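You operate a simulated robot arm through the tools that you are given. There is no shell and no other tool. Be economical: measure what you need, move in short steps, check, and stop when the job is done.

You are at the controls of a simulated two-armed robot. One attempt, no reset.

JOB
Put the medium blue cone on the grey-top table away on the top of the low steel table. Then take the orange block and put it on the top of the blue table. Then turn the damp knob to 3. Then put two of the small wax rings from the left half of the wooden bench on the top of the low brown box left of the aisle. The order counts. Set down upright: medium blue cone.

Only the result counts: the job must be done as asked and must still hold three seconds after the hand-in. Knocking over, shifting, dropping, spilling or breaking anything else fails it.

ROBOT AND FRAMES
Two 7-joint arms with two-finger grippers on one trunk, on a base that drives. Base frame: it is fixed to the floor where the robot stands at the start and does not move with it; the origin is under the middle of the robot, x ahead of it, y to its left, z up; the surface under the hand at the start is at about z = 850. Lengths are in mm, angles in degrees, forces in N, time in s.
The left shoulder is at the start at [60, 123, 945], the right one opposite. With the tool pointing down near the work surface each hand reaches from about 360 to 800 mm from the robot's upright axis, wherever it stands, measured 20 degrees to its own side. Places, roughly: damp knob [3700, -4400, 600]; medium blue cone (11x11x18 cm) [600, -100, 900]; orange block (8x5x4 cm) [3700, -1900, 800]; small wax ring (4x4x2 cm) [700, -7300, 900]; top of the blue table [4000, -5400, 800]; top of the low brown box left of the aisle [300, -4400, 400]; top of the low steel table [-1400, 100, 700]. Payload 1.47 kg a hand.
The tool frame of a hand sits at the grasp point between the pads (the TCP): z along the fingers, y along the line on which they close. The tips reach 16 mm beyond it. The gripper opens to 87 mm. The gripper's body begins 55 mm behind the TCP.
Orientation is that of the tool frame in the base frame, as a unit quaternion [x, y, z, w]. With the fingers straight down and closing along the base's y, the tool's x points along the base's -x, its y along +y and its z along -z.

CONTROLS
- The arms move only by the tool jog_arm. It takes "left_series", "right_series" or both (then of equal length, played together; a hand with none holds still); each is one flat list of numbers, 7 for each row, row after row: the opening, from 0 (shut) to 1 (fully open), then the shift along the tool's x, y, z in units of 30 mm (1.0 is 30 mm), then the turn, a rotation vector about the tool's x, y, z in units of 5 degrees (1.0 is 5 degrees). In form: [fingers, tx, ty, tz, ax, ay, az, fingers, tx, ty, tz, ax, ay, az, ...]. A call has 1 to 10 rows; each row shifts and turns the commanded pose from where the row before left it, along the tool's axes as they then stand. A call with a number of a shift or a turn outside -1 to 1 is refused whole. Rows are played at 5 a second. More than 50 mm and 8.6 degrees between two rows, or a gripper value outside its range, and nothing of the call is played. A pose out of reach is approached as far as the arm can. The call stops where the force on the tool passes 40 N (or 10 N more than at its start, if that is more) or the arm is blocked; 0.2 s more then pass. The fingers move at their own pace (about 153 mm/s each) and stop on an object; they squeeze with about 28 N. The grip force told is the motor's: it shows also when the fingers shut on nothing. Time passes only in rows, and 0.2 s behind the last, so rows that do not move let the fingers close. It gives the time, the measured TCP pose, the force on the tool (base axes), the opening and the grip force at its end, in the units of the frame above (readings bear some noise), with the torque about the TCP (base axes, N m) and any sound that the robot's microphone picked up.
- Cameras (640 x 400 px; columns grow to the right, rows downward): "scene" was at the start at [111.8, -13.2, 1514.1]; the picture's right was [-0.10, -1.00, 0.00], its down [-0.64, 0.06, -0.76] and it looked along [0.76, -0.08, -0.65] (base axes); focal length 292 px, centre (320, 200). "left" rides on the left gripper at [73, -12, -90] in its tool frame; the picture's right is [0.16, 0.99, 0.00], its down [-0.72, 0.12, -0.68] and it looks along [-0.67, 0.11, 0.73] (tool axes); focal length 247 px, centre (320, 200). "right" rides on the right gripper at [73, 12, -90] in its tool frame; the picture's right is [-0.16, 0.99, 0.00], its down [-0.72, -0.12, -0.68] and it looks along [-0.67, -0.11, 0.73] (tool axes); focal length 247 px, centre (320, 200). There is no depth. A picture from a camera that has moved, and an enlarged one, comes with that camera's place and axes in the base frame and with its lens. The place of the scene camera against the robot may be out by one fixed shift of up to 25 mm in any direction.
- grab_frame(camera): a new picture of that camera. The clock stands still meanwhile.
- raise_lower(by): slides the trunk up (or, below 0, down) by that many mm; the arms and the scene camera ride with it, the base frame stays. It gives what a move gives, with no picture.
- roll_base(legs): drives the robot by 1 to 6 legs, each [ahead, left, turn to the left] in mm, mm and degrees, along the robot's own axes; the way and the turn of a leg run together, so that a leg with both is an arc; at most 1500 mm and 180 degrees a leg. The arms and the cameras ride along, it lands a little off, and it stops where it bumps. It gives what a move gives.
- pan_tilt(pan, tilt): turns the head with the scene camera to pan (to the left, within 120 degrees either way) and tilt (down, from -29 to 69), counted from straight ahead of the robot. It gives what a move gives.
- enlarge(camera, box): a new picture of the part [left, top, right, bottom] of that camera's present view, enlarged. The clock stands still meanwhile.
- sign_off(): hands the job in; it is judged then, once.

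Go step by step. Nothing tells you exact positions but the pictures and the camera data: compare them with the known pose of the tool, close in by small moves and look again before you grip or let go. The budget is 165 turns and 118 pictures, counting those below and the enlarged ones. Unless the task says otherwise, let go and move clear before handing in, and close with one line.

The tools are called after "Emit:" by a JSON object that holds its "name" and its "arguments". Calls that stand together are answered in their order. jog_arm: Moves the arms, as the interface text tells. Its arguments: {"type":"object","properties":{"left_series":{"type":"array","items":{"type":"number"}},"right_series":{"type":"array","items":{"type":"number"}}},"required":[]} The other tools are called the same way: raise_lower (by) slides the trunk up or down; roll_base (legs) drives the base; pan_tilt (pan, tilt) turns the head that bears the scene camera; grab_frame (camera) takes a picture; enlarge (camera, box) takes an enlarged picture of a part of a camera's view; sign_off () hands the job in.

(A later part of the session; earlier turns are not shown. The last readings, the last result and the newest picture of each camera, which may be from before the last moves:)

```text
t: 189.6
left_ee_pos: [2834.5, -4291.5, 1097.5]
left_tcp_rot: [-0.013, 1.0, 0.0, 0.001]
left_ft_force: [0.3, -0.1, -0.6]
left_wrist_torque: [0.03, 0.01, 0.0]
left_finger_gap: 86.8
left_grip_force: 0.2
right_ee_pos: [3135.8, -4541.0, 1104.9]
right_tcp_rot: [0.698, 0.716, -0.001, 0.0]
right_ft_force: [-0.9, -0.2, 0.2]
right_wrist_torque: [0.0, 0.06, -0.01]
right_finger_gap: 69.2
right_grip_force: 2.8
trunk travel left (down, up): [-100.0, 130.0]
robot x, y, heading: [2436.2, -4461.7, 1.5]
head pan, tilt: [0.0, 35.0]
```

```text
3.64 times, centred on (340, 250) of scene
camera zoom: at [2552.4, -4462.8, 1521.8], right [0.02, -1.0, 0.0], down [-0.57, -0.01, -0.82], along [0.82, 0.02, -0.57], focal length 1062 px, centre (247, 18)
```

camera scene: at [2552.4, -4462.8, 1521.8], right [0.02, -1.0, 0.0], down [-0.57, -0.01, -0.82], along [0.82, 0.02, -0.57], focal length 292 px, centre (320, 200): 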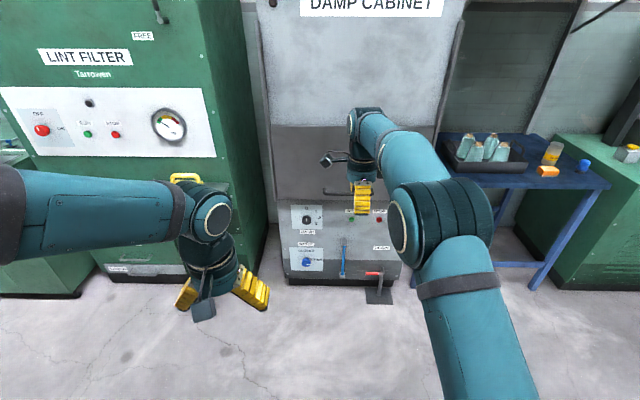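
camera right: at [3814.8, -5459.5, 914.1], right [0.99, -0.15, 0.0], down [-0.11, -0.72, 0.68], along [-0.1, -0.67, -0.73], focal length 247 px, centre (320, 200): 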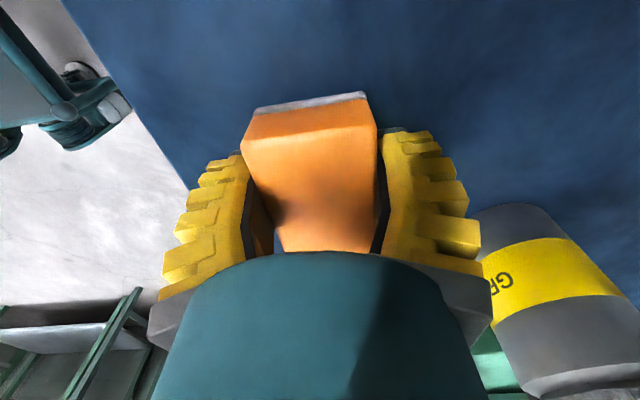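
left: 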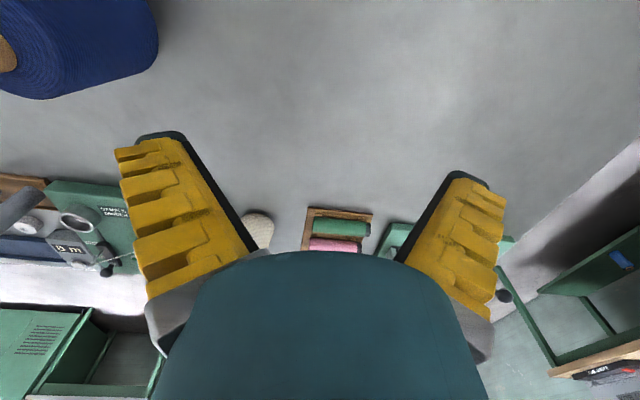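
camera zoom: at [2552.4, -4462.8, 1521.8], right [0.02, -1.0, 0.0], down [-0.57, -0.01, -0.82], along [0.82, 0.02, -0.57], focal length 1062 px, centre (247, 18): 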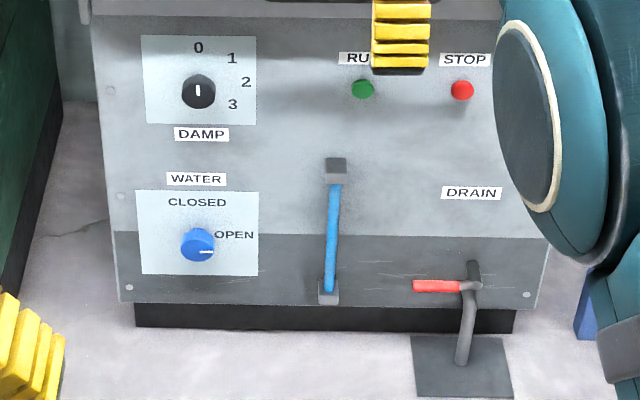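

The DAMP knob (black) points to 0; 1, 2, 3 follow clockwise, with 3 at roughly 135°. I'll tuck the right hand, extend the left, and tilt the left hand to point forward.

Emit:
{"name": "jog_arm", "arguments": {"right_series": [0.75, 0, -1, 0, 0, 0, 0, 0.75, 0, -1, 0, 0, 0, 0, 0.75, 0, -1, 0, 0, 0, 0, 0.75, 0, -1, 0, 0, 0, 0, 0.75, 0, -1, 0, 0, 0, 0, 0.75, 0, -1, 0, 0, 0, 0, 0.75, 0, -1, 0, 0, 0, 0, 0.75, 0, -1, 0, 0, 0, 0, 0.75, 0, -1, 0, 0, 0, 0, 0.75, 0, -1, 0, 0, 0, 0], "left_series": [1, -0.9, 0, 0.5, 0, 0, 0, 1, -0.9, 0, 0.5, 0, 0, 0, 1, -0.9, 0, 0.5, 0, 0, 0, 1, -0.9, 0, 0.5, 0, 0, 0, 1, -0.9, 0, 0.5, 0, 0, 0, 1, -0.9, 0, 0.5, 0, 0, 0, 1, -0.9, 0, 0.5, 0, 0, 0, 1, -0.9, 0, 0.5, 0, 0, 0, 1, -0.9, 0, 0.5, 0, 0, 0, 1, -0.9, 0, 0.5, 0, 0, 0]}}

Emit:
{"name": "jog_arm", "arguments": {"left_series": [1, 0, 0, 0, 0, -1, 0, 1, 0, 0, 0, 0, -1, 0, 1, 0, 0, 0, 0, -1, 0, 1, 0, 0, 0, 0, -1, 0, 1, 0, 0, 0, 0, -1, 0, 1, 0, 0, 0, 0, -1, 0, 1, 0, 0, 0, 0, -1, 0, 1, 0, 0, 0, 0, -1, 0, 1, 0, 0, 0, 0, -1, 0]}}

Emit:
{"name": "jog_arm", "arguments": {"left_series": [1, 0, 0, 0, 0, -1, 0, 1, 0, 0, 0, 0, -1, 0, 1, 0, 0, 0, 0, -1, 0, 1, 0, 0, 0, 0, -1, 0, 1, 0, 0, 0, 0, -1, 0, 1, 0, 0, 0, 0, -1, 0, 1, 0, 0, 0, 0, -1, 0, 1, 0, 0, 0, 0, -1, 0, 1, 0, 0, 0, 0, -1, 0]}}

Emit:
{"name": "grab_frame", "arguments": {"camera": "left"}}

Emit:
{"name": "grab_frame", "arguments": {"camera": "scene"}}

```text
t: 191.8
left_ee_pos: [3103.3, -4287.1, 946.9]
left_tcp_rot: [-0.012, 1.0, -0.001, 0.001]
left_ft_force: [-0.2, -0.4, 0.3]
left_wrist_torque: [0.0, -0.03, -0.02]
left_finger_gap: 87.3
left_grip_force: 0.0
right_ee_pos: [2836.7, -4550.0, 1101.2]
right_tcp_rot: [0.699, 0.715, 0.0, 0.0]
right_ft_force: [-0.2, -0.4, 0.0]
right_wrist_torque: [-0.03, 0.02, 0.0]
right_finger_gap: 69.6
right_grip_force: 3.3
trunk travel left (down, up): [-100.0, 130.0]
robot x, y, heading: [2438.1, -4465.7, 1.4]
head pan, tilt: [0.0, 35.0]
```

```text
t: 193.8
left_ee_pos: [3105.7, -4286.1, 946.6]
left_tcp_rot: [-0.011, 0.923, 0.005, 0.384]
left_ft_force: [0.8, -0.4, 0.4]
left_wrist_torque: [-0.02, 0.01, -0.03]
left_finger_gap: 87.0
left_grip_force: 0.0
right_ee_pos: [2836.6, -4550.3, 1101.9]
right_tcp_rot: [0.698, 0.716, 0.0, 0.0]
right_ft_force: [-0.1, -0.1, 1.2]
right_wrist_torque: [-0.02, -0.02, 0.0]
right_finger_gap: 69.4
right_grip_force: 3.0
trunk travel left (down, up): [-100.0, 130.0]
robot x, y, heading: [2436.2, -4462.2, 1.5]
head pan, tilt: [0.0, 35.0]
```

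```text
t: 195.8
left_ee_pos: [3104.7, -4285.0, 946.4]
left_tcp_rot: [-0.008, 0.707, 0.008, 0.707]
left_ft_force: [0.6, -0.7, 0.7]
left_wrist_torque: [0.0, 0.01, -0.01]
left_finger_gap: 87.0
left_grip_force: 0.0
right_ee_pos: [2836.3, -4549.7, 1100.9]
right_tcp_rot: [0.698, 0.716, 0.0, 0.0]
right_ft_force: [-0.5, 0.1, 0.5]
right_wrist_torque: [-0.02, 0.02, 0.01]
right_finger_gap: 69.1
right_grip_force: 2.9
trunk travel left (down, up): [-100.0, 130.0]
robot x, y, heading: [2437.8, -4457.9, 1.4]
head pan, tilt: [0.0, 35.0]
```

```text
64 pictures are left
camera left: at [3017.4, -4298.7, 873.8], right [-0.02, 0.99, -0.16], down [-0.68, 0.1, 0.72], along [0.73, 0.13, 0.67], focal length 247 px, centre (320, 200)
```

left: 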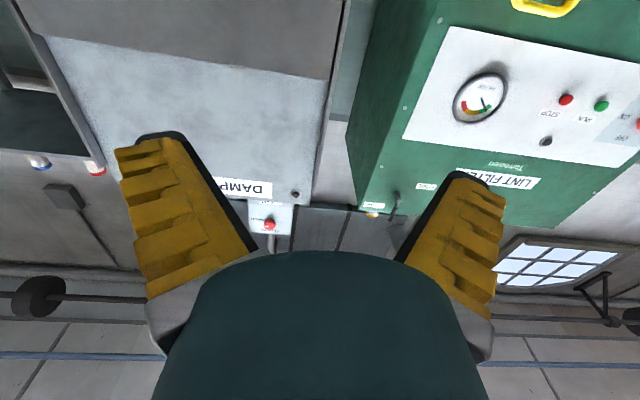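

```text
63 pictures are left
camera scene: at [2552.7, -4462.6, 1521.9], right [0.02, -1.0, 0.0], down [-0.57, -0.01, -0.82], along [0.82, 0.02, -0.57], focal length 292 px, centre (320, 200)
```

scene: 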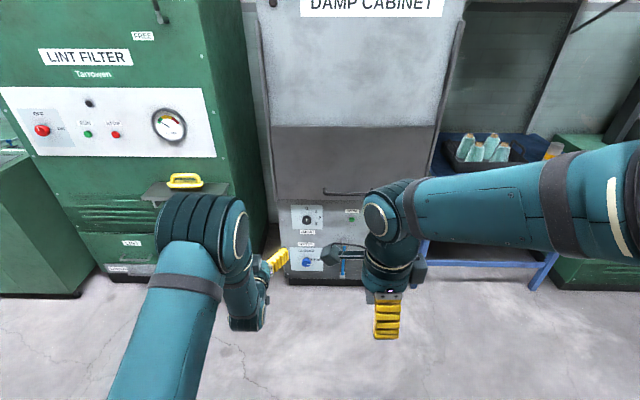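

The left hand points forward now. I'll lower trunk and arm to knob height while still clear, and move closer to triangulate the knob.

Emit:
{"name": "raise_lower", "arguments": {"by": -100}}

Emit:
{"name": "jog_arm", "arguments": {"left_series": [1, 1, 0, 0, 0, 0, 0, 1, 1, 0, 0, 0, 0, 0, 1, 1, 0, 0, 0, 0, 0, 1, 1, 0, 0, 0, 0, 0, 1, 1, 0, 0, 0, 0, 0, 1, 1, 0, 0, 0, 0, 0, 1, 1, 0, 0, 0, 0, 0, 1, 1, 0, 0, 0, 0, 0]}}

Emit:
{"name": "roll_base", "arguments": {"legs": [[330, -90, -1.5]]}}

Emit:
{"name": "grab_frame", "arguments": {"camera": "left"}}

Emit:
{"name": "pan_tilt", "arguments": {"pan": 0, "tilt": 48}}

Emit:
{"name": "grab_frame", "arguments": {"camera": "scene"}}

```text
t: 197.1
left_ee_pos: [3106.0, -4285.0, 847.1]
left_tcp_rot: [-0.008, 0.706, 0.009, 0.708]
left_ft_force: [-0.1, -0.8, 0.1]
left_wrist_torque: [-0.02, 0.03, 0.01]
left_finger_gap: 86.9
left_grip_force: 0.0
right_ee_pos: [2836.7, -4549.8, 1001.4]
right_tcp_rot: [0.698, 0.716, 0.0, 0.0]
right_ft_force: [-0.3, 0.0, -0.1]
right_wrist_torque: [-0.01, -0.01, -0.02]
right_finger_gap: 69.3
right_grip_force: 3.1
trunk travel left (down, up): [0.0, 230.0]
robot x, y, heading: [2436.8, -4462.0, 1.3]
head pan, tilt: [0.0, 35.0]
```

```text
t: 198.9
left_ee_pos: [3102.8, -4284.2, 607.6]
left_tcp_rot: [-0.009, 0.706, 0.009, 0.708]
left_ft_force: [0.0, 0.0, -0.3]
left_wrist_torque: [-0.02, -0.03, -0.01]
left_finger_gap: 87.1
left_grip_force: 0.1
right_ee_pos: [2836.0, -4549.4, 1001.7]
right_tcp_rot: [0.698, 0.716, 0.0, 0.0]
right_ft_force: [-0.1, -1.3, -0.1]
right_wrist_torque: [-0.02, -0.02, 0.03]
right_finger_gap: 69.1
right_grip_force: 2.9
trunk travel left (down, up): [0.0, 230.0]
robot x, y, heading: [2439.4, -4459.3, 1.3]
head pan, tilt: [0.0, 35.0]
```

```text
t: 201.1
left_ee_pos: [3438.5, -4384.8, 607.7]
left_tcp_rot: [0.0, 0.706, 0.002, 0.708]
left_ft_force: [-0.2, 0.1, -0.8]
left_wrist_torque: [0.02, 0.04, -0.06]
left_finger_gap: 86.9
left_grip_force: 0.1
right_ee_pos: [3167.2, -4644.9, 1001.3]
right_tcp_rot: [0.707, 0.707, -0.001, -0.001]
right_ft_force: [0.0, -0.5, -0.4]
right_wrist_torque: [0.01, 0.0, 0.02]
right_finger_gap: 69.1
right_grip_force: 2.4
trunk travel left (down, up): [0.0, 230.0]
robot x, y, heading: [2770.1, -4545.6, 0.2]
head pan, tilt: [0.0, 35.0]
```

```text
62 pictures are left
camera left: at [3351.4, -4396.9, 534.9], right [0.0, 0.99, -0.16], down [-0.68, 0.11, 0.72], along [0.73, 0.11, 0.67], focal length 247 px, centre (320, 200)
```

left: 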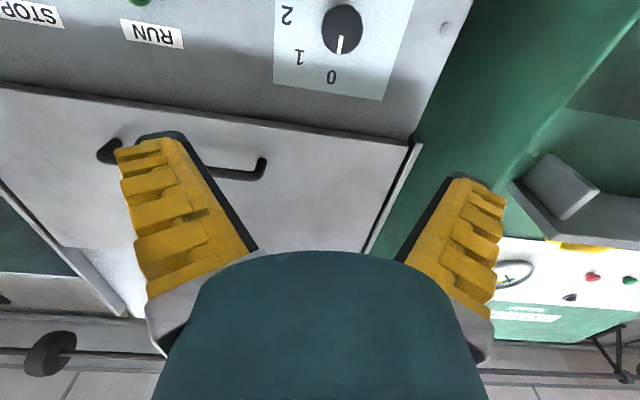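

```text
t: 201.9
left_ee_pos: [3438.8, -4385.0, 607.0]
left_tcp_rot: [-0.001, 0.707, 0.001, 0.707]
left_ft_force: [0.3, 0.5, 0.8]
left_wrist_torque: [0.0, 0.02, -0.03]
left_finger_gap: 86.9
left_grip_force: 0.1
right_ee_pos: [3165.9, -4644.2, 1001.1]
right_tcp_rot: [0.707, 0.707, 0.0, 0.0]
right_ft_force: [0.2, 0.0, 0.0]
right_wrist_torque: [-0.01, -0.04, -0.01]
right_finger_gap: 69.2
right_grip_force: 2.9
trunk travel left (down, up): [0.0, 230.0]
robot x, y, heading: [2768.6, -4544.8, 0.1]
head pan, tilt: [0.0, 48.0]
```

```text
61 pictures are left
camera scene: at [2875.3, -4550.3, 1402.9], right [0.0, -1.0, 0.0], down [-0.74, 0.0, -0.67], along [0.67, 0.0, -0.74], focal length 292 px, centre (320, 200)
```

scene: 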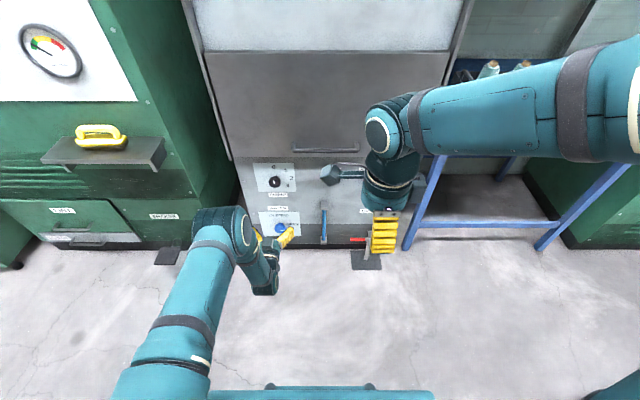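

Knob centre ≈ [3712, −4361, 583]. Moving closer and pre-rotating the hand −60° so that the whole 135° turn fits in one grip.

Emit:
{"name": "roll_base", "arguments": {"legs": [[140, 22, 0]]}}

Emit:
{"name": "jog_arm", "arguments": {"left_series": [1, 0.77, 0, 0, 0, 0, 0, 1, 0, 0, 0, 0, 0, -1, 1, 0, 0, 0, 0, 0, -1, 1, 0, 0, 0, 0, 0, -1, 1, 0, 0, 0, 0, 0, -1, 1, 0, 0, 0, 0, 0, -1, 1, 0, 0, 0, 0, 0, -1]}}

Emit:
{"name": "jog_arm", "arguments": {"left_series": [1, 0, 0, 0, 0, 0, -1, 1, 0, 0, 0, 0, 0, -1, 1, 0, 0, 0, 0, 0, -1, 1, 0, 0, 0, 0, 0, -1, 1, 0, 0, 0, 0, 0, -1, 1, 0, 0, 0, 0, 0, -1]}}

Emit:
{"name": "grab_frame", "arguments": {"camera": "left"}}

```text
t: 203.2
left_ee_pos: [3578.5, -4364.6, 607.7]
left_tcp_rot: [-0.001, 0.707, 0.001, 0.707]
left_ft_force: [-0.8, -0.3, 0.6]
left_wrist_torque: [0.02, 0.01, -0.01]
left_finger_gap: 87.2
left_grip_force: 0.1
right_ee_pos: [3304.6, -4621.8, 1000.4]
right_tcp_rot: [0.707, 0.707, 0.0, -0.001]
right_ft_force: [-0.8, -0.5, -0.1]
right_wrist_torque: [-0.02, 0.03, 0.03]
right_finger_gap: 69.3
right_grip_force: 2.4
trunk travel left (down, up): [0.0, 230.0]
robot x, y, heading: [2908.6, -4523.6, -0.1]
head pan, tilt: [0.0, 48.0]
```

```text
t: 204.8
left_ee_pos: [3579.3, -4363.3, 585.3]
left_tcp_rot: [-0.185, 0.682, -0.183, 0.683]
left_ft_force: [0.1, -0.7, 0.1]
left_wrist_torque: [-0.01, 0.0, -0.01]
left_finger_gap: 86.8
left_grip_force: 0.1
right_ee_pos: [3304.0, -4623.0, 1001.7]
right_tcp_rot: [0.707, 0.707, 0.0, 0.0]
right_ft_force: [-0.6, 0.1, -0.4]
right_wrist_torque: [0.0, 0.0, -0.02]
right_finger_gap: 69.5
right_grip_force: 2.6
trunk travel left (down, up): [0.0, 230.0]
robot x, y, heading: [2905.9, -4526.2, 0.2]
head pan, tilt: [0.0, 48.0]
```

```text
t: 206.2
left_ee_pos: [3578.0, -4364.7, 585.3]
left_tcp_rot: [-0.354, 0.611, -0.354, 0.613]
left_ft_force: [-0.2, -1.0, 0.0]
left_wrist_torque: [0.02, 0.05, -0.01]
left_finger_gap: 86.9
left_grip_force: 0.0
right_ee_pos: [3304.1, -4622.7, 1001.7]
right_tcp_rot: [0.707, 0.707, 0.001, 0.001]
right_ft_force: [0.3, -0.5, -0.9]
right_wrist_torque: [-0.02, -0.01, 0.0]
right_finger_gap: 69.2
right_grip_force: 2.7
trunk travel left (down, up): [0.0, 230.0]
robot x, y, heading: [2908.0, -4525.0, -0.1]
head pan, tilt: [0.0, 48.0]
```

```text
60 pictures are left
camera left: at [3490.3, -4433.4, 559.1], right [0.0, 0.36, -0.93], down [-0.68, 0.68, 0.26], along [0.73, 0.64, 0.24], focal length 247 px, centre (320, 200)
```

left: 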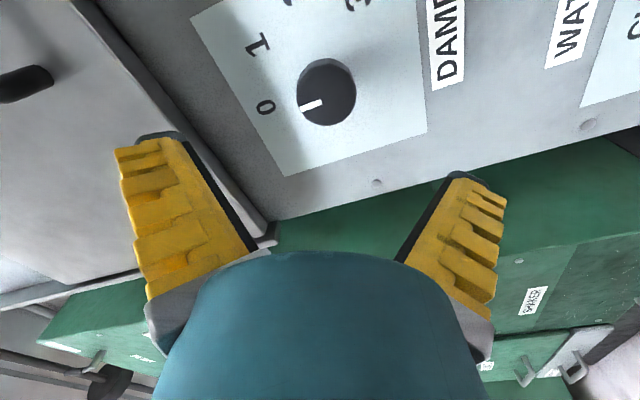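

Knob centre is 5 mm off along the closing line; correcting and advancing 80 mm.

Emit:
{"name": "jog_arm", "arguments": {"left_series": [1, 0, 0.17, 0.2, 0, 0, 0, 1, 0, 0, 0.8, 0, 0, 0, 1, 0, 0, 0.8, 0, 0, 0, 1, 0, 0, 0.8, 0, 0, 0]}}

Emit:
{"name": "grab_frame", "arguments": {"camera": "left"}}

```text
t: 207.2
left_ee_pos: [3655.3, -4360.0, 578.3]
left_tcp_rot: [-0.354, 0.612, -0.353, 0.613]
left_ft_force: [-0.5, -0.4, 0.0]
left_wrist_torque: [0.01, 0.01, -0.03]
left_finger_gap: 87.0
left_grip_force: 0.0
right_ee_pos: [3304.9, -4623.1, 1001.1]
right_tcp_rot: [0.707, 0.707, 0.0, 0.0]
right_ft_force: [-0.3, 0.3, -0.1]
right_wrist_torque: [0.0, -0.01, 0.02]
right_finger_gap: 69.4
right_grip_force: 2.8
trunk travel left (down, up): [0.0, 230.0]
robot x, y, heading: [2906.0, -4524.3, -0.0]
head pan, tilt: [0.0, 48.0]
```

```text
59 pictures are left
camera left: at [3568.1, -4429.4, 553.1], right [0.0, 0.36, -0.93], down [-0.68, 0.68, 0.26], along [0.73, 0.64, 0.24], focal length 247 px, centre (320, 200)
```

left: 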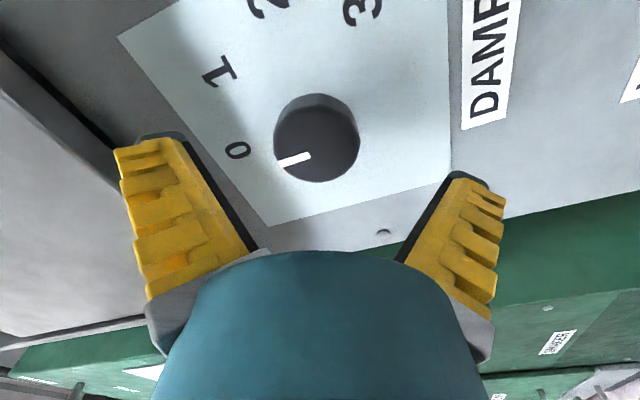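

Nearly centred; knob face at x≈3697. Advancing 38 mm to straddle it.

Emit:
{"name": "jog_arm", "arguments": {"left_series": [1, 0, -0.07, 0.63, 0, 0, 0, 1, 0, 0, 0.63, 0, 0, 0]}}

Emit:
{"name": "grab_frame", "arguments": {"camera": "left"}}

```text
t: 207.8
left_ee_pos: [3695.8, -4362.5, 580.5]
left_tcp_rot: [-0.354, 0.612, -0.354, 0.613]
left_ft_force: [0.3, -0.5, 0.4]
left_wrist_torque: [0.0, -0.01, 0.04]
left_finger_gap: 86.7
left_grip_force: 0.0
right_ee_pos: [3304.5, -4623.2, 1001.5]
right_tcp_rot: [0.707, 0.707, 0.0, 0.0]
right_ft_force: [0.3, -0.1, 0.4]
right_wrist_torque: [0.0, 0.04, -0.01]
right_finger_gap: 69.5
right_grip_force: 3.2
trunk travel left (down, up): [0.0, 230.0]
robot x, y, heading: [2905.7, -4525.3, 0.3]
head pan, tilt: [0.0, 48.0]
```

```text
58 pictures are left
camera left: at [3606.3, -4431.9, 555.6], right [0.0, 0.36, -0.93], down [-0.68, 0.68, 0.26], along [0.73, 0.64, 0.24], focal length 247 px, centre (320, 200)
```

left: 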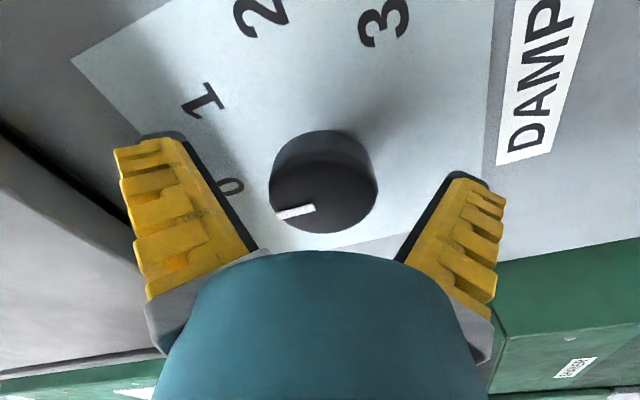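

Well placed. Closing on the knob.

Emit:
{"name": "jog_arm", "arguments": {"left_series": [0.5, 0, 0, 0, 0, 0, 0, 0, 0, 0, 0, 0, 0, 0, 0, 0, 0, 0, 0, 0, 0, 0, 0, 0, 0, 0, 0, 0]}}

Emit:
{"name": "grab_frame", "arguments": {"camera": "left"}}

```text
t: 208.8
left_ee_pos: [3693.9, -4363.5, 580.6]
left_tcp_rot: [-0.354, 0.613, -0.353, 0.612]
left_ft_force: [-6.6, 2.9, -5.1]
left_wrist_torque: [0.01, 0.15, -0.24]
left_finger_gap: 42.0
left_grip_force: 30.3
right_ee_pos: [3303.5, -4622.1, 1000.3]
right_tcp_rot: [0.707, 0.707, 0.0, 0.0]
right_ft_force: [0.0, 0.3, 0.1]
right_wrist_torque: [0.03, -0.05, 0.03]
right_finger_gap: 69.4
right_grip_force: 3.5
trunk travel left (down, up): [0.0, 230.0]
robot x, y, heading: [2907.9, -4524.1, -0.3]
head pan, tilt: [0.0, 48.0]
```

```text
57 pictures are left
camera left: at [3605.7, -4431.4, 554.8], right [0.0, 0.36, -0.93], down [-0.68, 0.68, 0.26], along [0.73, 0.64, 0.24], focal length 247 px, centre (320, 200)
```

left: 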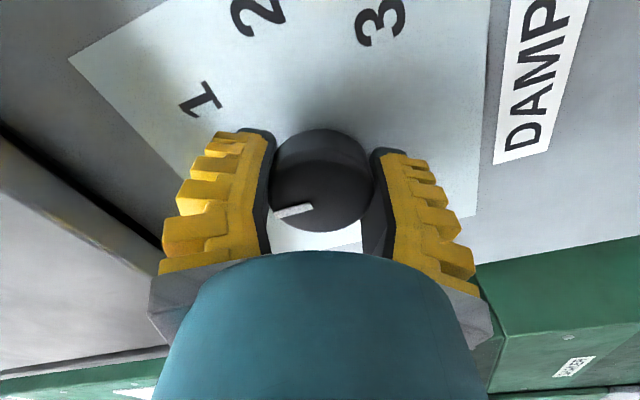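

Labels lie at about 45° steps, so 3 is at 135° clockwise. Turning +50° first.

Emit:
{"name": "jog_arm", "arguments": {"left_series": [0, 0, 0, 0, 0, 0, 1, 0, 0, 0, 0, 0, 0, 1, 0, 0, 0, 0, 0, 0, 1, 0, 0, 0, 0, 0, 0, 1, 0, 0, 0, 0, 0, 0, 1, 0, 0, 0, 0, 0, 0, 1, 0, 0, 0, 0, 0, 0, 1, 0, 0, 0, 0, 0, 0, 1, 0, 0, 0, 0, 0, 0, 1, 0, 0, 0, 0, 0, 0, 1]}}

Emit:
{"name": "grab_frame", "arguments": {"camera": "left"}}

```text
t: 211.0
left_ee_pos: [3693.1, -4363.3, 581.1]
left_tcp_rot: [-0.06, 0.705, -0.061, 0.704]
left_ft_force: [-0.1, -8.3, -9.9]
left_wrist_torque: [-0.03, 0.49, -0.18]
left_finger_gap: 41.2
left_grip_force: 30.5
right_ee_pos: [3304.9, -4623.3, 1001.0]
right_tcp_rot: [0.707, 0.707, -0.001, -0.001]
right_ft_force: [-0.1, 0.6, 0.4]
right_wrist_torque: [0.04, 0.0, -0.01]
right_finger_gap: 69.6
right_grip_force: 2.7
trunk travel left (down, up): [0.0, 230.0]
robot x, y, heading: [2909.6, -4524.6, 0.1]
head pan, tilt: [0.0, 48.0]
```

```text
56 pictures are left
camera left: at [3605.3, -4387.0, 511.8], right [0.0, 0.95, -0.32], down [-0.68, 0.24, 0.69], along [0.73, 0.22, 0.64], focal length 247 px, centre (320, 200)
```

left: 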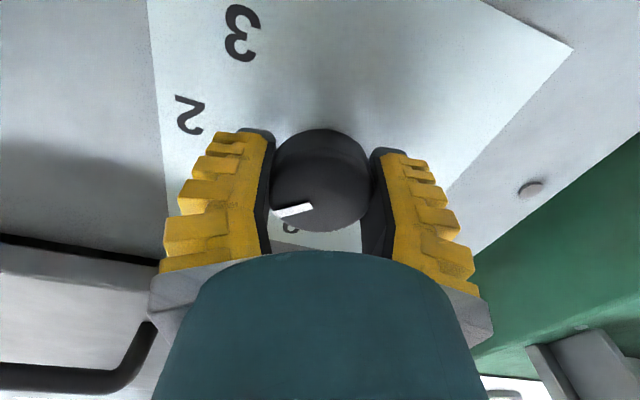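

The knob follows. Turning the remaining 85°.

Emit:
{"name": "jog_arm", "arguments": {"left_series": [0, 0, 0, 0, 0, 0, 1, 0, 0, 0, 0, 0, 0, 1, 0, 0, 0, 0, 0, 0, 1, 0, 0, 0, 0, 0, 0, 1, 0, 0, 0, 0, 0, 0, 1, 0, 0, 0, 0, 0, 0, 1, 0, 0, 0, 0, 0, 0, 1, 0, 0, 0, 0, 0, 0, 1, 0, 0, 0, 0, 0, 0, 1, 0, 0, 0, 0, 0, 0, 1]}}

Emit:
{"name": "jog_arm", "arguments": {"left_series": [0, 0, 0, 0, 0, 0, 1, 0, 0, 0, 0, 0, 0, 1, 0, 0, 0, 0, 0, 0, 1, 0, 0, 0, 0, 0, 0, 1, 0, 0, 0, 0, 0, 0, 1, 0, 0, 0, 0, 0, 0, 1, 0, 0, 0, 0, 0, 0, 1, 0, 0, 0, 0, 0, 0, 0]}}

Emit:
{"name": "grab_frame", "arguments": {"camera": "left"}}

```text
t: 213.2
left_ee_pos: [3693.2, -4364.1, 580.8]
left_tcp_rot: [0.242, 0.665, 0.242, 0.664]
left_ft_force: [-7.2, -16.9, -12.6]
left_wrist_torque: [-0.04, 0.4, 0.11]
left_finger_gap: 40.6
left_grip_force: 29.4
right_ee_pos: [3305.2, -4622.9, 1001.5]
right_tcp_rot: [0.707, 0.707, -0.001, 0.0]
right_ft_force: [-0.3, 0.5, -0.3]
right_wrist_torque: [-0.02, 0.02, -0.01]
right_finger_gap: 68.9
right_grip_force: 3.3
trunk travel left (down, up): [0.0, 230.0]
robot x, y, heading: [2911.2, -4525.0, -0.0]
head pan, tilt: [0.0, 48.0]
```

```text
t: 215.0
left_ee_pos: [3693.4, -4363.8, 580.4]
left_tcp_rot: [0.431, 0.561, 0.431, 0.559]
left_ft_force: [-11.5, -11.6, -13.9]
left_wrist_torque: [-0.46, 0.15, -0.12]
left_finger_gap: 40.6
left_grip_force: 29.6
right_ee_pos: [3304.5, -4621.9, 1000.5]
right_tcp_rot: [0.707, 0.707, 0.0, 0.0]
right_ft_force: [-0.4, -0.2, -0.1]
right_wrist_torque: [-0.01, -0.01, -0.01]
right_finger_gap: 69.4
right_grip_force: 3.2
trunk travel left (down, up): [0.0, 230.0]
robot x, y, heading: [2905.7, -4525.4, 0.3]
head pan, tilt: [0.0, 48.0]
```

```text
55 pictures are left
camera left: at [3605.6, -4296.1, 550.7], right [0.0, 0.41, 0.91], down [-0.68, -0.67, 0.3], along [0.73, -0.62, 0.28], focal length 247 px, centre (320, 200)
```

left: 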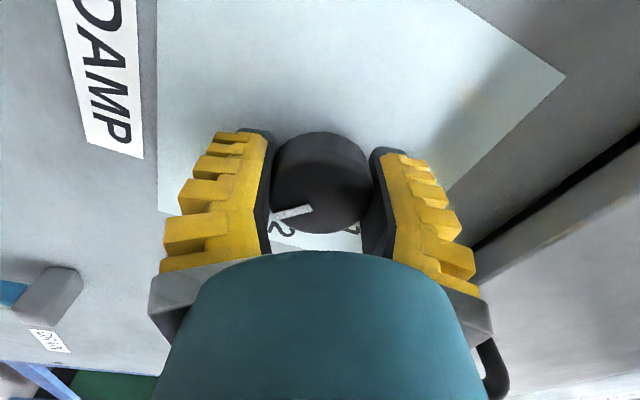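

Turned 135° with a slight resistance at the end. Opening and backing off to read it.

Emit:
{"name": "jog_arm", "arguments": {"left_series": [0.6, 0, 0, 0, 0, 0, 0, 1, 0, 0, 0, 0, 0, 0, 1, 0, 0, 0, 0, 0, 0, 1, 0, 0, -0.7, 0, 0, 0, 1, 0, 0, -1, 0, 0, 0, 1, 0, 0, -1, 0, 0, 0, 1, 0, 0, -1, 0, 0, 0]}}

Emit:
{"name": "grab_frame", "arguments": {"camera": "left"}}

Emit:
{"name": "enlarge", "arguments": {"camera": "scene", "box": [220, 130, 340, 260]}}

```text
t: 216.6
left_ee_pos: [3582.6, -4361.1, 580.7]
left_tcp_rot: [0.43, 0.561, 0.431, 0.561]
left_ft_force: [0.3, 0.4, -0.3]
left_wrist_torque: [0.0, 0.0, 0.01]
left_finger_gap: 87.1
left_grip_force: 0.0
right_ee_pos: [3304.1, -4622.1, 1001.5]
right_tcp_rot: [0.707, 0.708, 0.0, 0.0]
right_ft_force: [-0.4, -0.5, 0.4]
right_wrist_torque: [0.0, -0.03, -0.01]
right_finger_gap: 69.4
right_grip_force: 2.6
trunk travel left (down, up): [0.0, 230.0]
robot x, y, heading: [2906.4, -4519.9, -0.2]
head pan, tilt: [0.0, 48.0]
```

```text
54 pictures are left
camera left: at [3493.7, -4293.0, 551.6], right [0.0, 0.41, 0.91], down [-0.68, -0.67, 0.3], along [0.73, -0.62, 0.28], focal length 247 px, centre (320, 200)
```

left: 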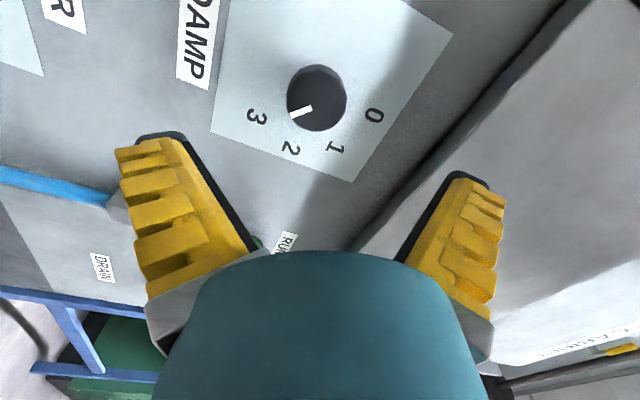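

```text
3.08 times, centred on (280, 195) of scene
camera zoom: at [3013.5, -4528.6, 1402.9], right [0.0, -1.0, 0.0], down [-0.74, 0.0, -0.67], along [0.67, 0.0, -0.74], focal length 899 px, centre (443, 215)
```

zoom: 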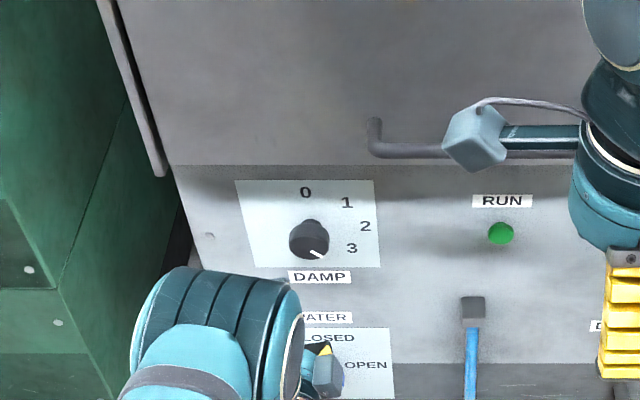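

The pointer reads about 131° ±5 and label 3 about 132–135°. One enlarged look to confirm.

Emit:
{"name": "enlarge", "arguments": {"camera": "left", "box": [220, 40, 420, 180]}}

```text
2.86 times, centred on (320, 110) of left
camera zoom: at [3493.7, -4293.0, 551.6], right [0.0, 0.41, 0.91], down [-0.68, -0.67, 0.3], along [0.73, -0.62, 0.28], focal length 706 px, centre (320, 457)
```

zoom: 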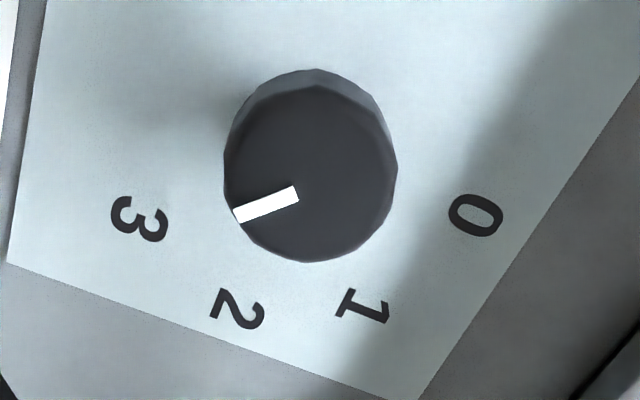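

The knob is at 3. Backing off, then turning the left hand back to point down and raising the trunk.

Emit:
{"name": "roll_base", "arguments": {"legs": [[-700, 0, 0]]}}

Emit:
{"name": "raise_lower", "arguments": {"by": 100}}

Emit:
{"name": "jog_arm", "arguments": {"left_series": [1, -0.26, 0.96, 0, 0, 0, 0, 1, -0.26, 0.96, 0, 0, 0, 0, 1, -0.26, 0.96, 0, 0, 0, 0, 1, -0.26, 0.96, 0, 0, 0, 0, 1, -0.26, 0.96, 0, 0, 0, 0, 1, -0.26, 0.96, 0, 0, 0, 0, 1, -0.26, 0.96, 0, 0, 0, 0, 1, -0.26, 0.96, 0, 0, 0, 0, 1, -0.26, 0.96, 0, 0, 0, 0]}}

Emit:
{"name": "jog_arm", "arguments": {"left_series": [1, 0, 0, 0, 0.966, 0.259, 0, 1, 0, 0, 0, 0.966, 0.259, 0, 1, 0, 0, 0, 0.966, 0.259, 0, 1, 0, 0, 0, 0.966, 0.259, 0, 1, 0, 0, 0, 0.966, 0.259, 0, 1, 0, 0, 0, 0.966, 0.259, 0, 1, 0, 0, 0, 0.966, 0.259, 0, 1, 0, 0, 0, 0.966, 0.259, 0, 1, 0, 0, 0, 0.966, 0.259, 0]}}

Emit:
{"name": "jog_arm", "arguments": {"left_series": [1, 0, 0, 0, 0.966, 0.259, 0, 1, 0, 0, 0, 0.966, 0.259, 0, 1, 0, 0, 0, 0.966, 0.259, 0, 1, 0, 0, 0, 0.966, 0.259, 0, 1, 0, 0, 0, 0.966, 0.259, 0, 1, 0, 0, 0, 0.966, 0.259, 0, 1, 0, 0, 0, 0.966, 0.259, 0, 1, 0, 0, 0, 0.966, 0.259, 0, 1, 0, 0, 0, 0.966, 0.259, 0]}}

Emit:
{"name": "pan_tilt", "arguments": {"pan": -100, "tilt": 18}}

Emit:
{"name": "grab_frame", "arguments": {"camera": "scene"}}

```text
t: 220.4
left_ee_pos: [2889.8, -4359.4, 581.4]
left_tcp_rot: [0.429, 0.561, 0.431, 0.561]
left_ft_force: [-0.4, 0.0, 0.4]
left_wrist_torque: [0.02, 0.0, 0.01]
left_finger_gap: 87.1
left_grip_force: 0.1
right_ee_pos: [2613.2, -4623.1, 1001.1]
right_tcp_rot: [0.706, 0.708, 0.0, 0.0]
right_ft_force: [-0.8, 0.6, 1.0]
right_wrist_torque: [-0.01, -0.03, -0.02]
right_finger_gap: 69.5
right_grip_force: 2.6
trunk travel left (down, up): [0.0, 230.0]
robot x, y, heading: [2214.4, -4522.0, -0.1]
head pan, tilt: [0.0, 48.0]
```

```text
t: 221.7
left_ee_pos: [2890.7, -4359.6, 680.4]
left_tcp_rot: [0.43, 0.562, 0.431, 0.56]
left_ft_force: [-0.4, -0.4, 0.2]
left_wrist_torque: [-0.02, 0.01, -0.02]
left_finger_gap: 86.8
left_grip_force: 0.1
right_ee_pos: [2612.6, -4621.9, 1101.0]
right_tcp_rot: [0.706, 0.708, 0.0, 0.0]
right_ft_force: [1.3, 0.8, -0.3]
right_wrist_torque: [-0.06, 0.0, -0.01]
right_finger_gap: 69.1
right_grip_force: 2.7
trunk travel left (down, up): [-100.0, 130.0]
robot x, y, heading: [2214.6, -4523.2, 0.2]
head pan, tilt: [0.0, 48.0]
```

```text
t: 223.7
left_ee_pos: [2890.1, -4360.8, 950.8]
left_tcp_rot: [0.431, 0.561, 0.431, 0.561]
left_ft_force: [0.1, -0.4, 0.1]
left_wrist_torque: [-0.01, 0.03, 0.0]
left_finger_gap: 87.2
left_grip_force: 0.0
right_ee_pos: [2611.2, -4621.3, 1101.4]
right_tcp_rot: [0.706, 0.708, -0.001, 0.0]
right_ft_force: [0.2, 1.4, -0.4]
right_wrist_torque: [-0.01, 0.0, 0.02]
right_finger_gap: 69.5
right_grip_force: 3.1
trunk travel left (down, up): [-100.0, 130.0]
robot x, y, heading: [2213.6, -4528.4, -0.3]
head pan, tilt: [0.0, 48.0]
```

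```text
t: 225.7
left_ee_pos: [2889.4, -4361.5, 949.1]
left_tcp_rot: [0.562, 0.734, 0.233, 0.303]
left_ft_force: [0.2, 0.7, -0.1]
left_wrist_torque: [0.02, 0.0, 0.03]
left_finger_gap: 87.1
left_grip_force: 0.0
right_ee_pos: [2612.5, -4621.9, 1100.1]
right_tcp_rot: [0.706, 0.708, 0.0, 0.0]
right_ft_force: [0.7, 0.0, 0.1]
right_wrist_torque: [-0.02, 0.0, -0.01]
right_finger_gap: 69.2
right_grip_force: 2.6
trunk travel left (down, up): [-100.0, 130.0]
robot x, y, heading: [2216.8, -4523.8, 0.1]
head pan, tilt: [0.0, 48.0]
```

```text
t: 227.7
left_ee_pos: [2890.1, -4360.5, 950.1]
left_tcp_rot: [0.609, 0.793, -0.001, 0.0]
left_ft_force: [0.3, 0.0, -0.1]
left_wrist_torque: [-0.01, 0.01, 0.01]
left_finger_gap: 86.7
left_grip_force: 0.1
right_ee_pos: [2611.9, -4623.1, 1101.7]
right_tcp_rot: [0.706, 0.708, 0.0, -0.001]
right_ft_force: [0.2, -0.1, 0.6]
right_wrist_torque: [0.01, 0.0, 0.03]
right_finger_gap: 69.4
right_grip_force: 2.9
trunk travel left (down, up): [-100.0, 130.0]
robot x, y, heading: [2217.5, -4526.8, 0.1]
head pan, tilt: [0.0, 48.0]
```

```text
t: 229.5
left_ee_pos: [2890.4, -4361.3, 950.8]
left_tcp_rot: [0.608, 0.794, 0.001, 0.0]
left_ft_force: [-0.1, -0.1, -0.4]
left_wrist_torque: [-0.01, 0.03, 0.01]
left_finger_gap: 86.8
left_grip_force: 0.0
right_ee_pos: [2612.0, -4622.9, 1102.1]
right_tcp_rot: [0.706, 0.708, -0.001, 0.0]
right_ft_force: [-0.3, 0.3, -0.5]
right_wrist_torque: [0.01, -0.01, 0.0]
right_finger_gap: 69.5
right_grip_force: 2.9
trunk travel left (down, up): [-100.0, 130.0]
robot x, y, heading: [2217.8, -4525.5, 0.2]
head pan, tilt: [-100.0, 18.0]
```

```text
51 pictures are left
camera scene: at [2227.0, -4621.0, 1549.0], right [-0.99, 0.17, 0.0], down [0.05, 0.3, -0.95], along [-0.16, -0.94, -0.31], focal length 292 px, centre (320, 200)
```

scene: 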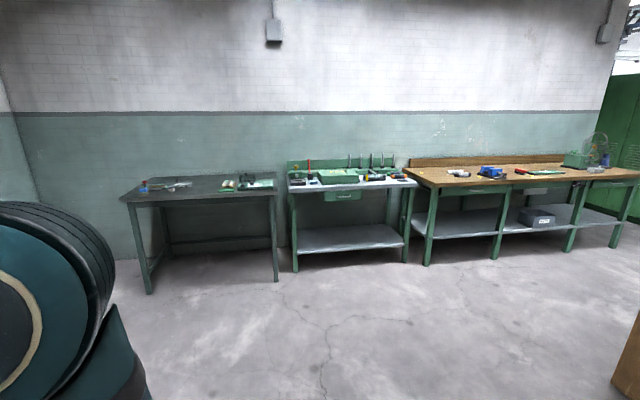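

Now to the wooden bench: tuck and raise the left hand, turn to face −y and drive towards about [950, −6150].

Emit:
{"name": "jog_arm", "arguments": {"left_series": [1, 0.25, -0.95, -0.5, 0, 0, 0, 1, 0.25, -0.95, -0.5, 0, 0, 0, 1, 0.25, -0.95, -0.5, 0, 0, 0, 1, 0.25, -0.95, -0.5, 0, 0, 0, 1, 0.25, -0.95, -0.5, 0, 0, 0, 1, 0.25, -0.95, -0.5, 0, 0, 0, 1, 0.25, -0.95, -0.5, 0, 0, 0, 1, 0.25, -0.95, -0.5, 0, 0, 0, 1, 0, 0, -0.5, 0, 0, 0]}}

Emit:
{"name": "roll_base", "arguments": {"legs": [[0, 0, -90], [1200, -800, 0], [400, -500, 0]]}}

Emit:
{"name": "pan_tilt", "arguments": {"pan": -10, "tilt": 25}}

Emit:
{"name": "grab_frame", "arguments": {"camera": "scene"}}

```text
t: 231.5
left_ee_pos: [2655.4, -4361.2, 1086.2]
left_tcp_rot: [0.608, 0.794, 0.0, 0.0]
left_ft_force: [0.1, 0.2, 0.2]
left_wrist_torque: [0.0, 0.01, 0.01]
left_finger_gap: 87.1
left_grip_force: 0.1
right_ee_pos: [2612.8, -4622.0, 1102.4]
right_tcp_rot: [0.706, 0.708, 0.0, 0.0]
right_ft_force: [0.0, 0.0, -0.1]
right_wrist_torque: [0.0, 0.04, 0.02]
right_finger_gap: 69.3
right_grip_force: 3.2
trunk travel left (down, up): [-100.0, 130.0]
robot x, y, heading: [2216.1, -4521.2, 0.4]
head pan, tilt: [-100.0, 18.0]
```

```text
t: 247.2
left_ee_pos: [1077.0, -6565.8, 1086.7]
left_tcp_rot: [0.992, 0.129, 0.0, 0.0]
left_ft_force: [0.2, -0.5, 0.3]
left_wrist_torque: [-0.01, 0.0, -0.01]
left_finger_gap: 86.9
left_grip_force: 0.1
right_ee_pos: [818.8, -6523.3, 1101.4]
right_tcp_rot: [1.0, -0.002, -0.001, 0.0]
right_ft_force: [-0.4, 0.1, 0.7]
right_wrist_torque: [0.0, -0.03, -0.01]
right_finger_gap: 69.1
right_grip_force: 3.2
trunk travel left (down, up): [-100.0, 130.0]
robot x, y, heading: [918.3, -6128.4, -90.3]
head pan, tilt: [-100.0, 18.0]
```

```text
t: 248.8
left_ee_pos: [1077.6, -6567.8, 1086.7]
left_tcp_rot: [0.992, 0.129, 0.0, 0.001]
left_ft_force: [0.2, 0.9, 0.2]
left_wrist_torque: [-0.01, 0.0, 0.03]
left_finger_gap: 87.0
left_grip_force: 0.1
right_ee_pos: [817.4, -6522.3, 1100.4]
right_tcp_rot: [1.0, -0.001, 0.0, 0.0]
right_ft_force: [-0.1, -0.4, 0.0]
right_wrist_torque: [-0.02, 0.03, -0.01]
right_finger_gap: 69.3
right_grip_force: 3.1
trunk travel left (down, up): [-100.0, 130.0]
robot x, y, heading: [920.4, -6127.2, -90.0]
head pan, tilt: [-10.0, 25.0]
```

```text
50 pictures are left
camera scene: at [918.3, -6231.9, 1537.7], right [-0.98, 0.18, 0.0], down [0.08, 0.42, -0.91], along [-0.16, -0.89, -0.42], focal length 292 px, centre (320, 200)
```

scene: 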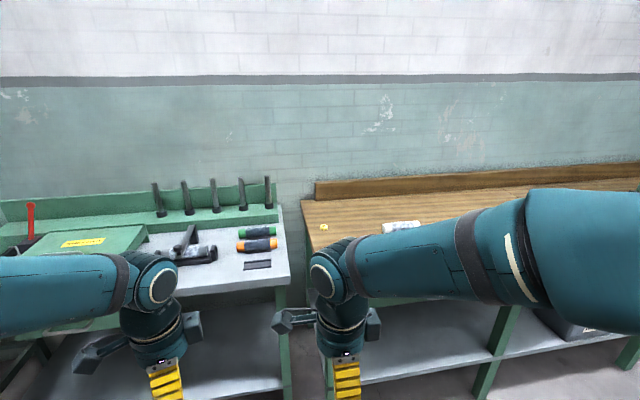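

A yellow wax ring is visible at the bench's left end. I'll strafe right to see the rest of the bench's left half.

Emit:
{"name": "roll_base", "arguments": {"legs": [[150, -450, 0]]}}

Emit:
{"name": "pan_tilt", "arguments": {"pan": 0, "tilt": 28}}

Emit:
{"name": "grab_frame", "arguments": {"camera": "scene"}}

```text
t: 253.4
left_ee_pos: [625.0, -6713.7, 1085.1]
left_tcp_rot: [0.991, 0.134, 0.0, 0.001]
left_ft_force: [-1.1, 0.5, 0.0]
left_wrist_torque: [-0.02, 0.0, 0.0]
left_finger_gap: 87.1
left_grip_force: 0.2
right_ee_pos: [364.8, -6673.4, 1100.8]
right_tcp_rot: [1.0, 0.003, 0.0, 0.0]
right_ft_force: [0.5, 0.0, 0.5]
right_wrist_torque: [0.02, -0.01, 0.02]
right_finger_gap: 69.4
right_grip_force: 3.4
trunk travel left (down, up): [-100.0, 130.0]
robot x, y, heading: [461.5, -6272.2, -89.6]
head pan, tilt: [-10.0, 25.0]
```

```text
t: 254.1
left_ee_pos: [625.8, -6713.3, 1086.8]
left_tcp_rot: [0.991, 0.134, 0.0, 0.001]
left_ft_force: [-0.9, 0.4, -0.1]
left_wrist_torque: [0.05, 0.0, 0.01]
left_finger_gap: 87.0
left_grip_force: 0.0
right_ee_pos: [364.7, -6672.8, 1101.4]
right_tcp_rot: [1.0, 0.003, -0.001, 0.0]
right_ft_force: [1.1, -0.4, 0.1]
right_wrist_torque: [-0.03, -0.05, 0.0]
right_finger_gap: 69.3
right_grip_force: 2.8
trunk travel left (down, up): [-100.0, 130.0]
robot x, y, heading: [461.2, -6272.1, -89.7]
head pan, tilt: [0.0, 28.0]
```

```text
49 pictures are left
camera scene: at [478.8, -6381.2, 1532.9], right [-1.0, -0.01, 0.0], down [0.0, 0.47, -0.88], along [0.01, -0.88, -0.47], focal length 292 px, centre (320, 200)
```

scene: 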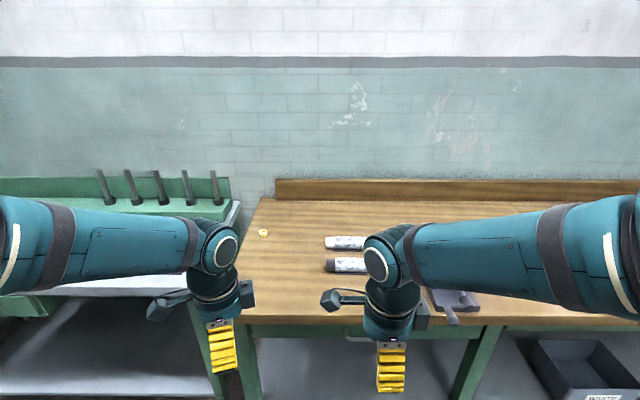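

Driving closer and looking down more steeply.

Emit:
{"name": "roll_base", "arguments": {"legs": [[200, 100, 0]]}}

Emit:
{"name": "pan_tilt", "arguments": {"pan": 0, "tilt": 40}}

Emit:
{"name": "grab_frame", "arguments": {"camera": "scene"}}

Emit:
{"name": "pan_tilt", "arguments": {"pan": -40, "tilt": 30}}

Emit:
{"name": "grab_frame", "arguments": {"camera": "scene"}}

```text
t: 255.8
left_ee_pos: [726.9, -6909.4, 1084.6]
left_tcp_rot: [0.991, 0.133, 0.0, 0.001]
left_ft_force: [-0.2, -0.8, -0.3]
left_wrist_torque: [0.02, 0.02, 0.03]
left_finger_gap: 87.2
left_grip_force: 0.2
right_ee_pos: [465.3, -6867.5, 1100.5]
right_tcp_rot: [1.0, 0.003, -0.001, -0.001]
right_ft_force: [-0.1, -0.4, 0.1]
right_wrist_torque: [0.05, 0.0, -0.02]
right_finger_gap: 69.4
right_grip_force: 3.3
trunk travel left (down, up): [-100.0, 130.0]
robot x, y, heading: [559.6, -6466.8, -89.8]
head pan, tilt: [0.0, 28.0]
```

```text
t: 256.5
left_ee_pos: [724.2, -6907.2, 1084.9]
left_tcp_rot: [0.991, 0.133, 0.001, 0.001]
left_ft_force: [-0.4, -0.3, -0.2]
left_wrist_torque: [-0.01, 0.0, 0.0]
left_finger_gap: 86.9
left_grip_force: 0.1
right_ee_pos: [464.3, -6866.2, 1101.7]
right_tcp_rot: [1.0, 0.003, 0.0, 0.001]
right_ft_force: [-0.3, 0.8, 0.4]
right_wrist_torque: [-0.02, 0.03, 0.02]
right_finger_gap: 69.1
right_grip_force: 2.6
trunk travel left (down, up): [-100.0, 130.0]
robot x, y, heading: [561.0, -6468.8, -89.4]
head pan, tilt: [0.0, 40.0]
```

```text
48 pictures are left
camera scene: at [578.8, -6568.3, 1514.4], right [-1.0, 0.0, 0.0], down [0.0, 0.64, -0.77], along [0.0, -0.77, -0.64], focal length 292 px, centre (320, 200)
```

scene: 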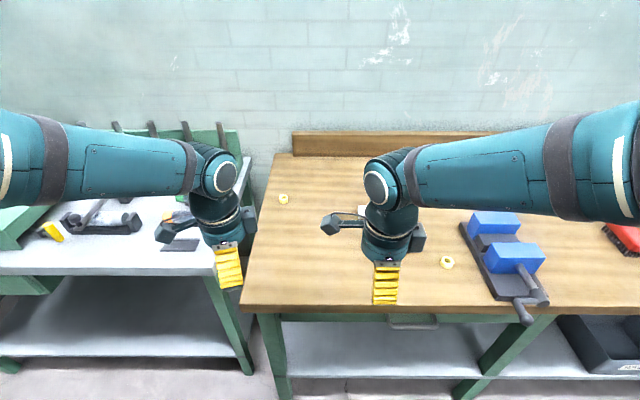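

```text
t: 257.6
left_ee_pos: [724.0, -6907.0, 1086.5]
left_tcp_rot: [0.991, 0.132, 0.0, 0.001]
left_ft_force: [-1.2, -0.6, -0.3]
left_wrist_torque: [-0.02, 0.01, 0.01]
left_finger_gap: 87.0
left_grip_force: 0.0
right_ee_pos: [464.5, -6866.0, 1101.4]
right_tcp_rot: [1.0, 0.003, 0.0, -0.001]
right_ft_force: [-0.6, -0.1, -0.1]
right_wrist_torque: [0.04, 0.01, -0.02]
right_finger_gap: 69.3
right_grip_force: 2.3
trunk travel left (down, up): [-100.0, 130.0]
robot x, y, heading: [561.7, -6469.7, -89.8]
head pan, tilt: [-40.0, 30.0]
```

```text
47 pictures are left
camera scene: at [520.8, -6553.0, 1529.7], right [-0.77, 0.64, 0.0], down [0.32, 0.38, -0.87], along [-0.55, -0.67, -0.5], focal length 292 px, centre (320, 200)
```

scene: 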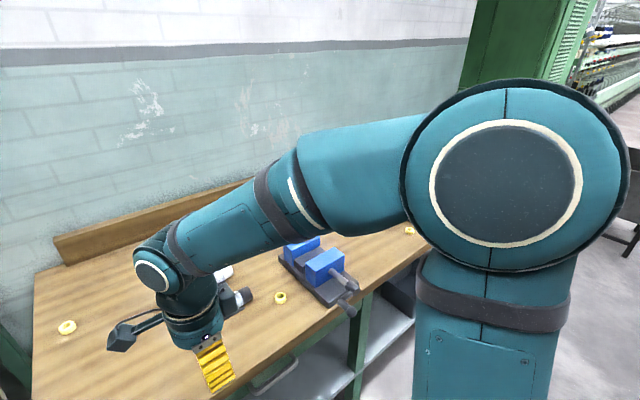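

Rings: A ≈ [701, −7312], B ≈ [246, −7053] beside the vise. To keep elbows away from the vise I'll take A with the right hand and B with the left. Moving so that A is ahead-right.

Emit:
{"name": "roll_base", "arguments": {"legs": [[180, 240, 0]]}}

Emit:
{"name": "pan_tilt", "arguments": {"pan": -6, "tilt": 38}}

Emit:
{"name": "grab_frame", "arguments": {"camera": "scene"}}

Emit:
{"name": "grab_frame", "arguments": {"camera": "right"}}

```text
t: 260.3
left_ee_pos: [960.2, -7091.3, 1085.2]
left_tcp_rot: [0.991, 0.13, -0.001, 0.002]
left_ft_force: [0.0, 0.2, -0.1]
left_wrist_torque: [0.07, 0.01, 0.01]
left_finger_gap: 87.1
left_grip_force: 0.0
right_ee_pos: [699.8, -7049.1, 1101.6]
right_tcp_rot: [1.0, 0.001, -0.001, -0.001]
right_ft_force: [0.6, 0.1, -0.2]
right_wrist_torque: [0.0, 0.0, -0.04]
right_finger_gap: 69.4
right_grip_force: 2.5
trunk travel left (down, up): [-100.0, 130.0]
robot x, y, heading: [800.2, -6652.7, -90.1]
head pan, tilt: [-40.0, 30.0]
```

```text
t: 261.3
left_ee_pos: [960.2, -7090.0, 1085.7]
left_tcp_rot: [0.991, 0.131, 0.0, 0.002]
left_ft_force: [0.3, 0.2, -1.0]
left_wrist_torque: [0.03, 0.0, 0.0]
left_finger_gap: 87.0
left_grip_force: 0.0
right_ee_pos: [700.1, -7048.3, 1101.7]
right_tcp_rot: [1.0, 0.001, 0.001, 0.0]
right_ft_force: [-0.2, 0.1, -0.8]
right_wrist_torque: [0.0, -0.04, -0.04]
right_finger_gap: 69.2
right_grip_force: 2.8
trunk travel left (down, up): [-100.0, 130.0]
robot x, y, heading: [799.2, -6649.9, -89.9]
head pan, tilt: [-6.0, 38.0]
```

```text
46 pictures are left
camera scene: at [806.7, -6752.1, 1517.3], right [-0.99, 0.1, 0.0], down [0.06, 0.61, -0.79], along [-0.08, -0.78, -0.62], focal length 292 px, centre (320, 200)
```

scene: 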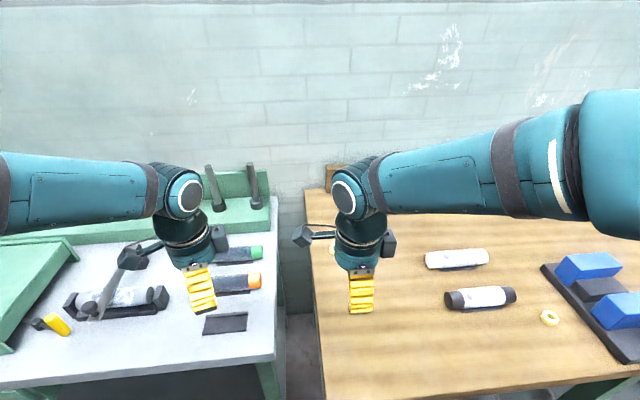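

```text
45 pictures are left
camera right: at [773.6, -7059.4, 1190.7], right [-0.16, -0.99, 0.0], down [-0.72, 0.11, 0.68], along [-0.67, 0.11, -0.73], focal length 247 px, centre (320, 200)
```

right: 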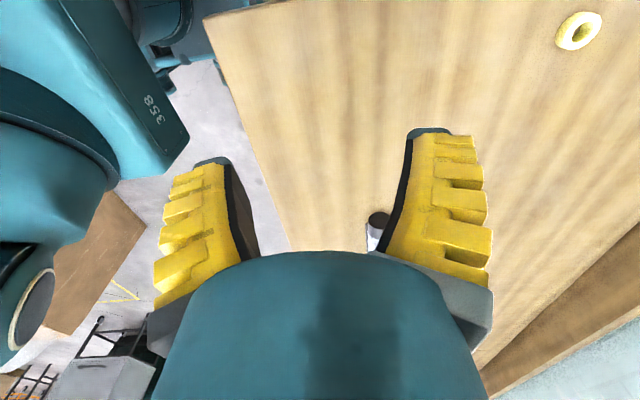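

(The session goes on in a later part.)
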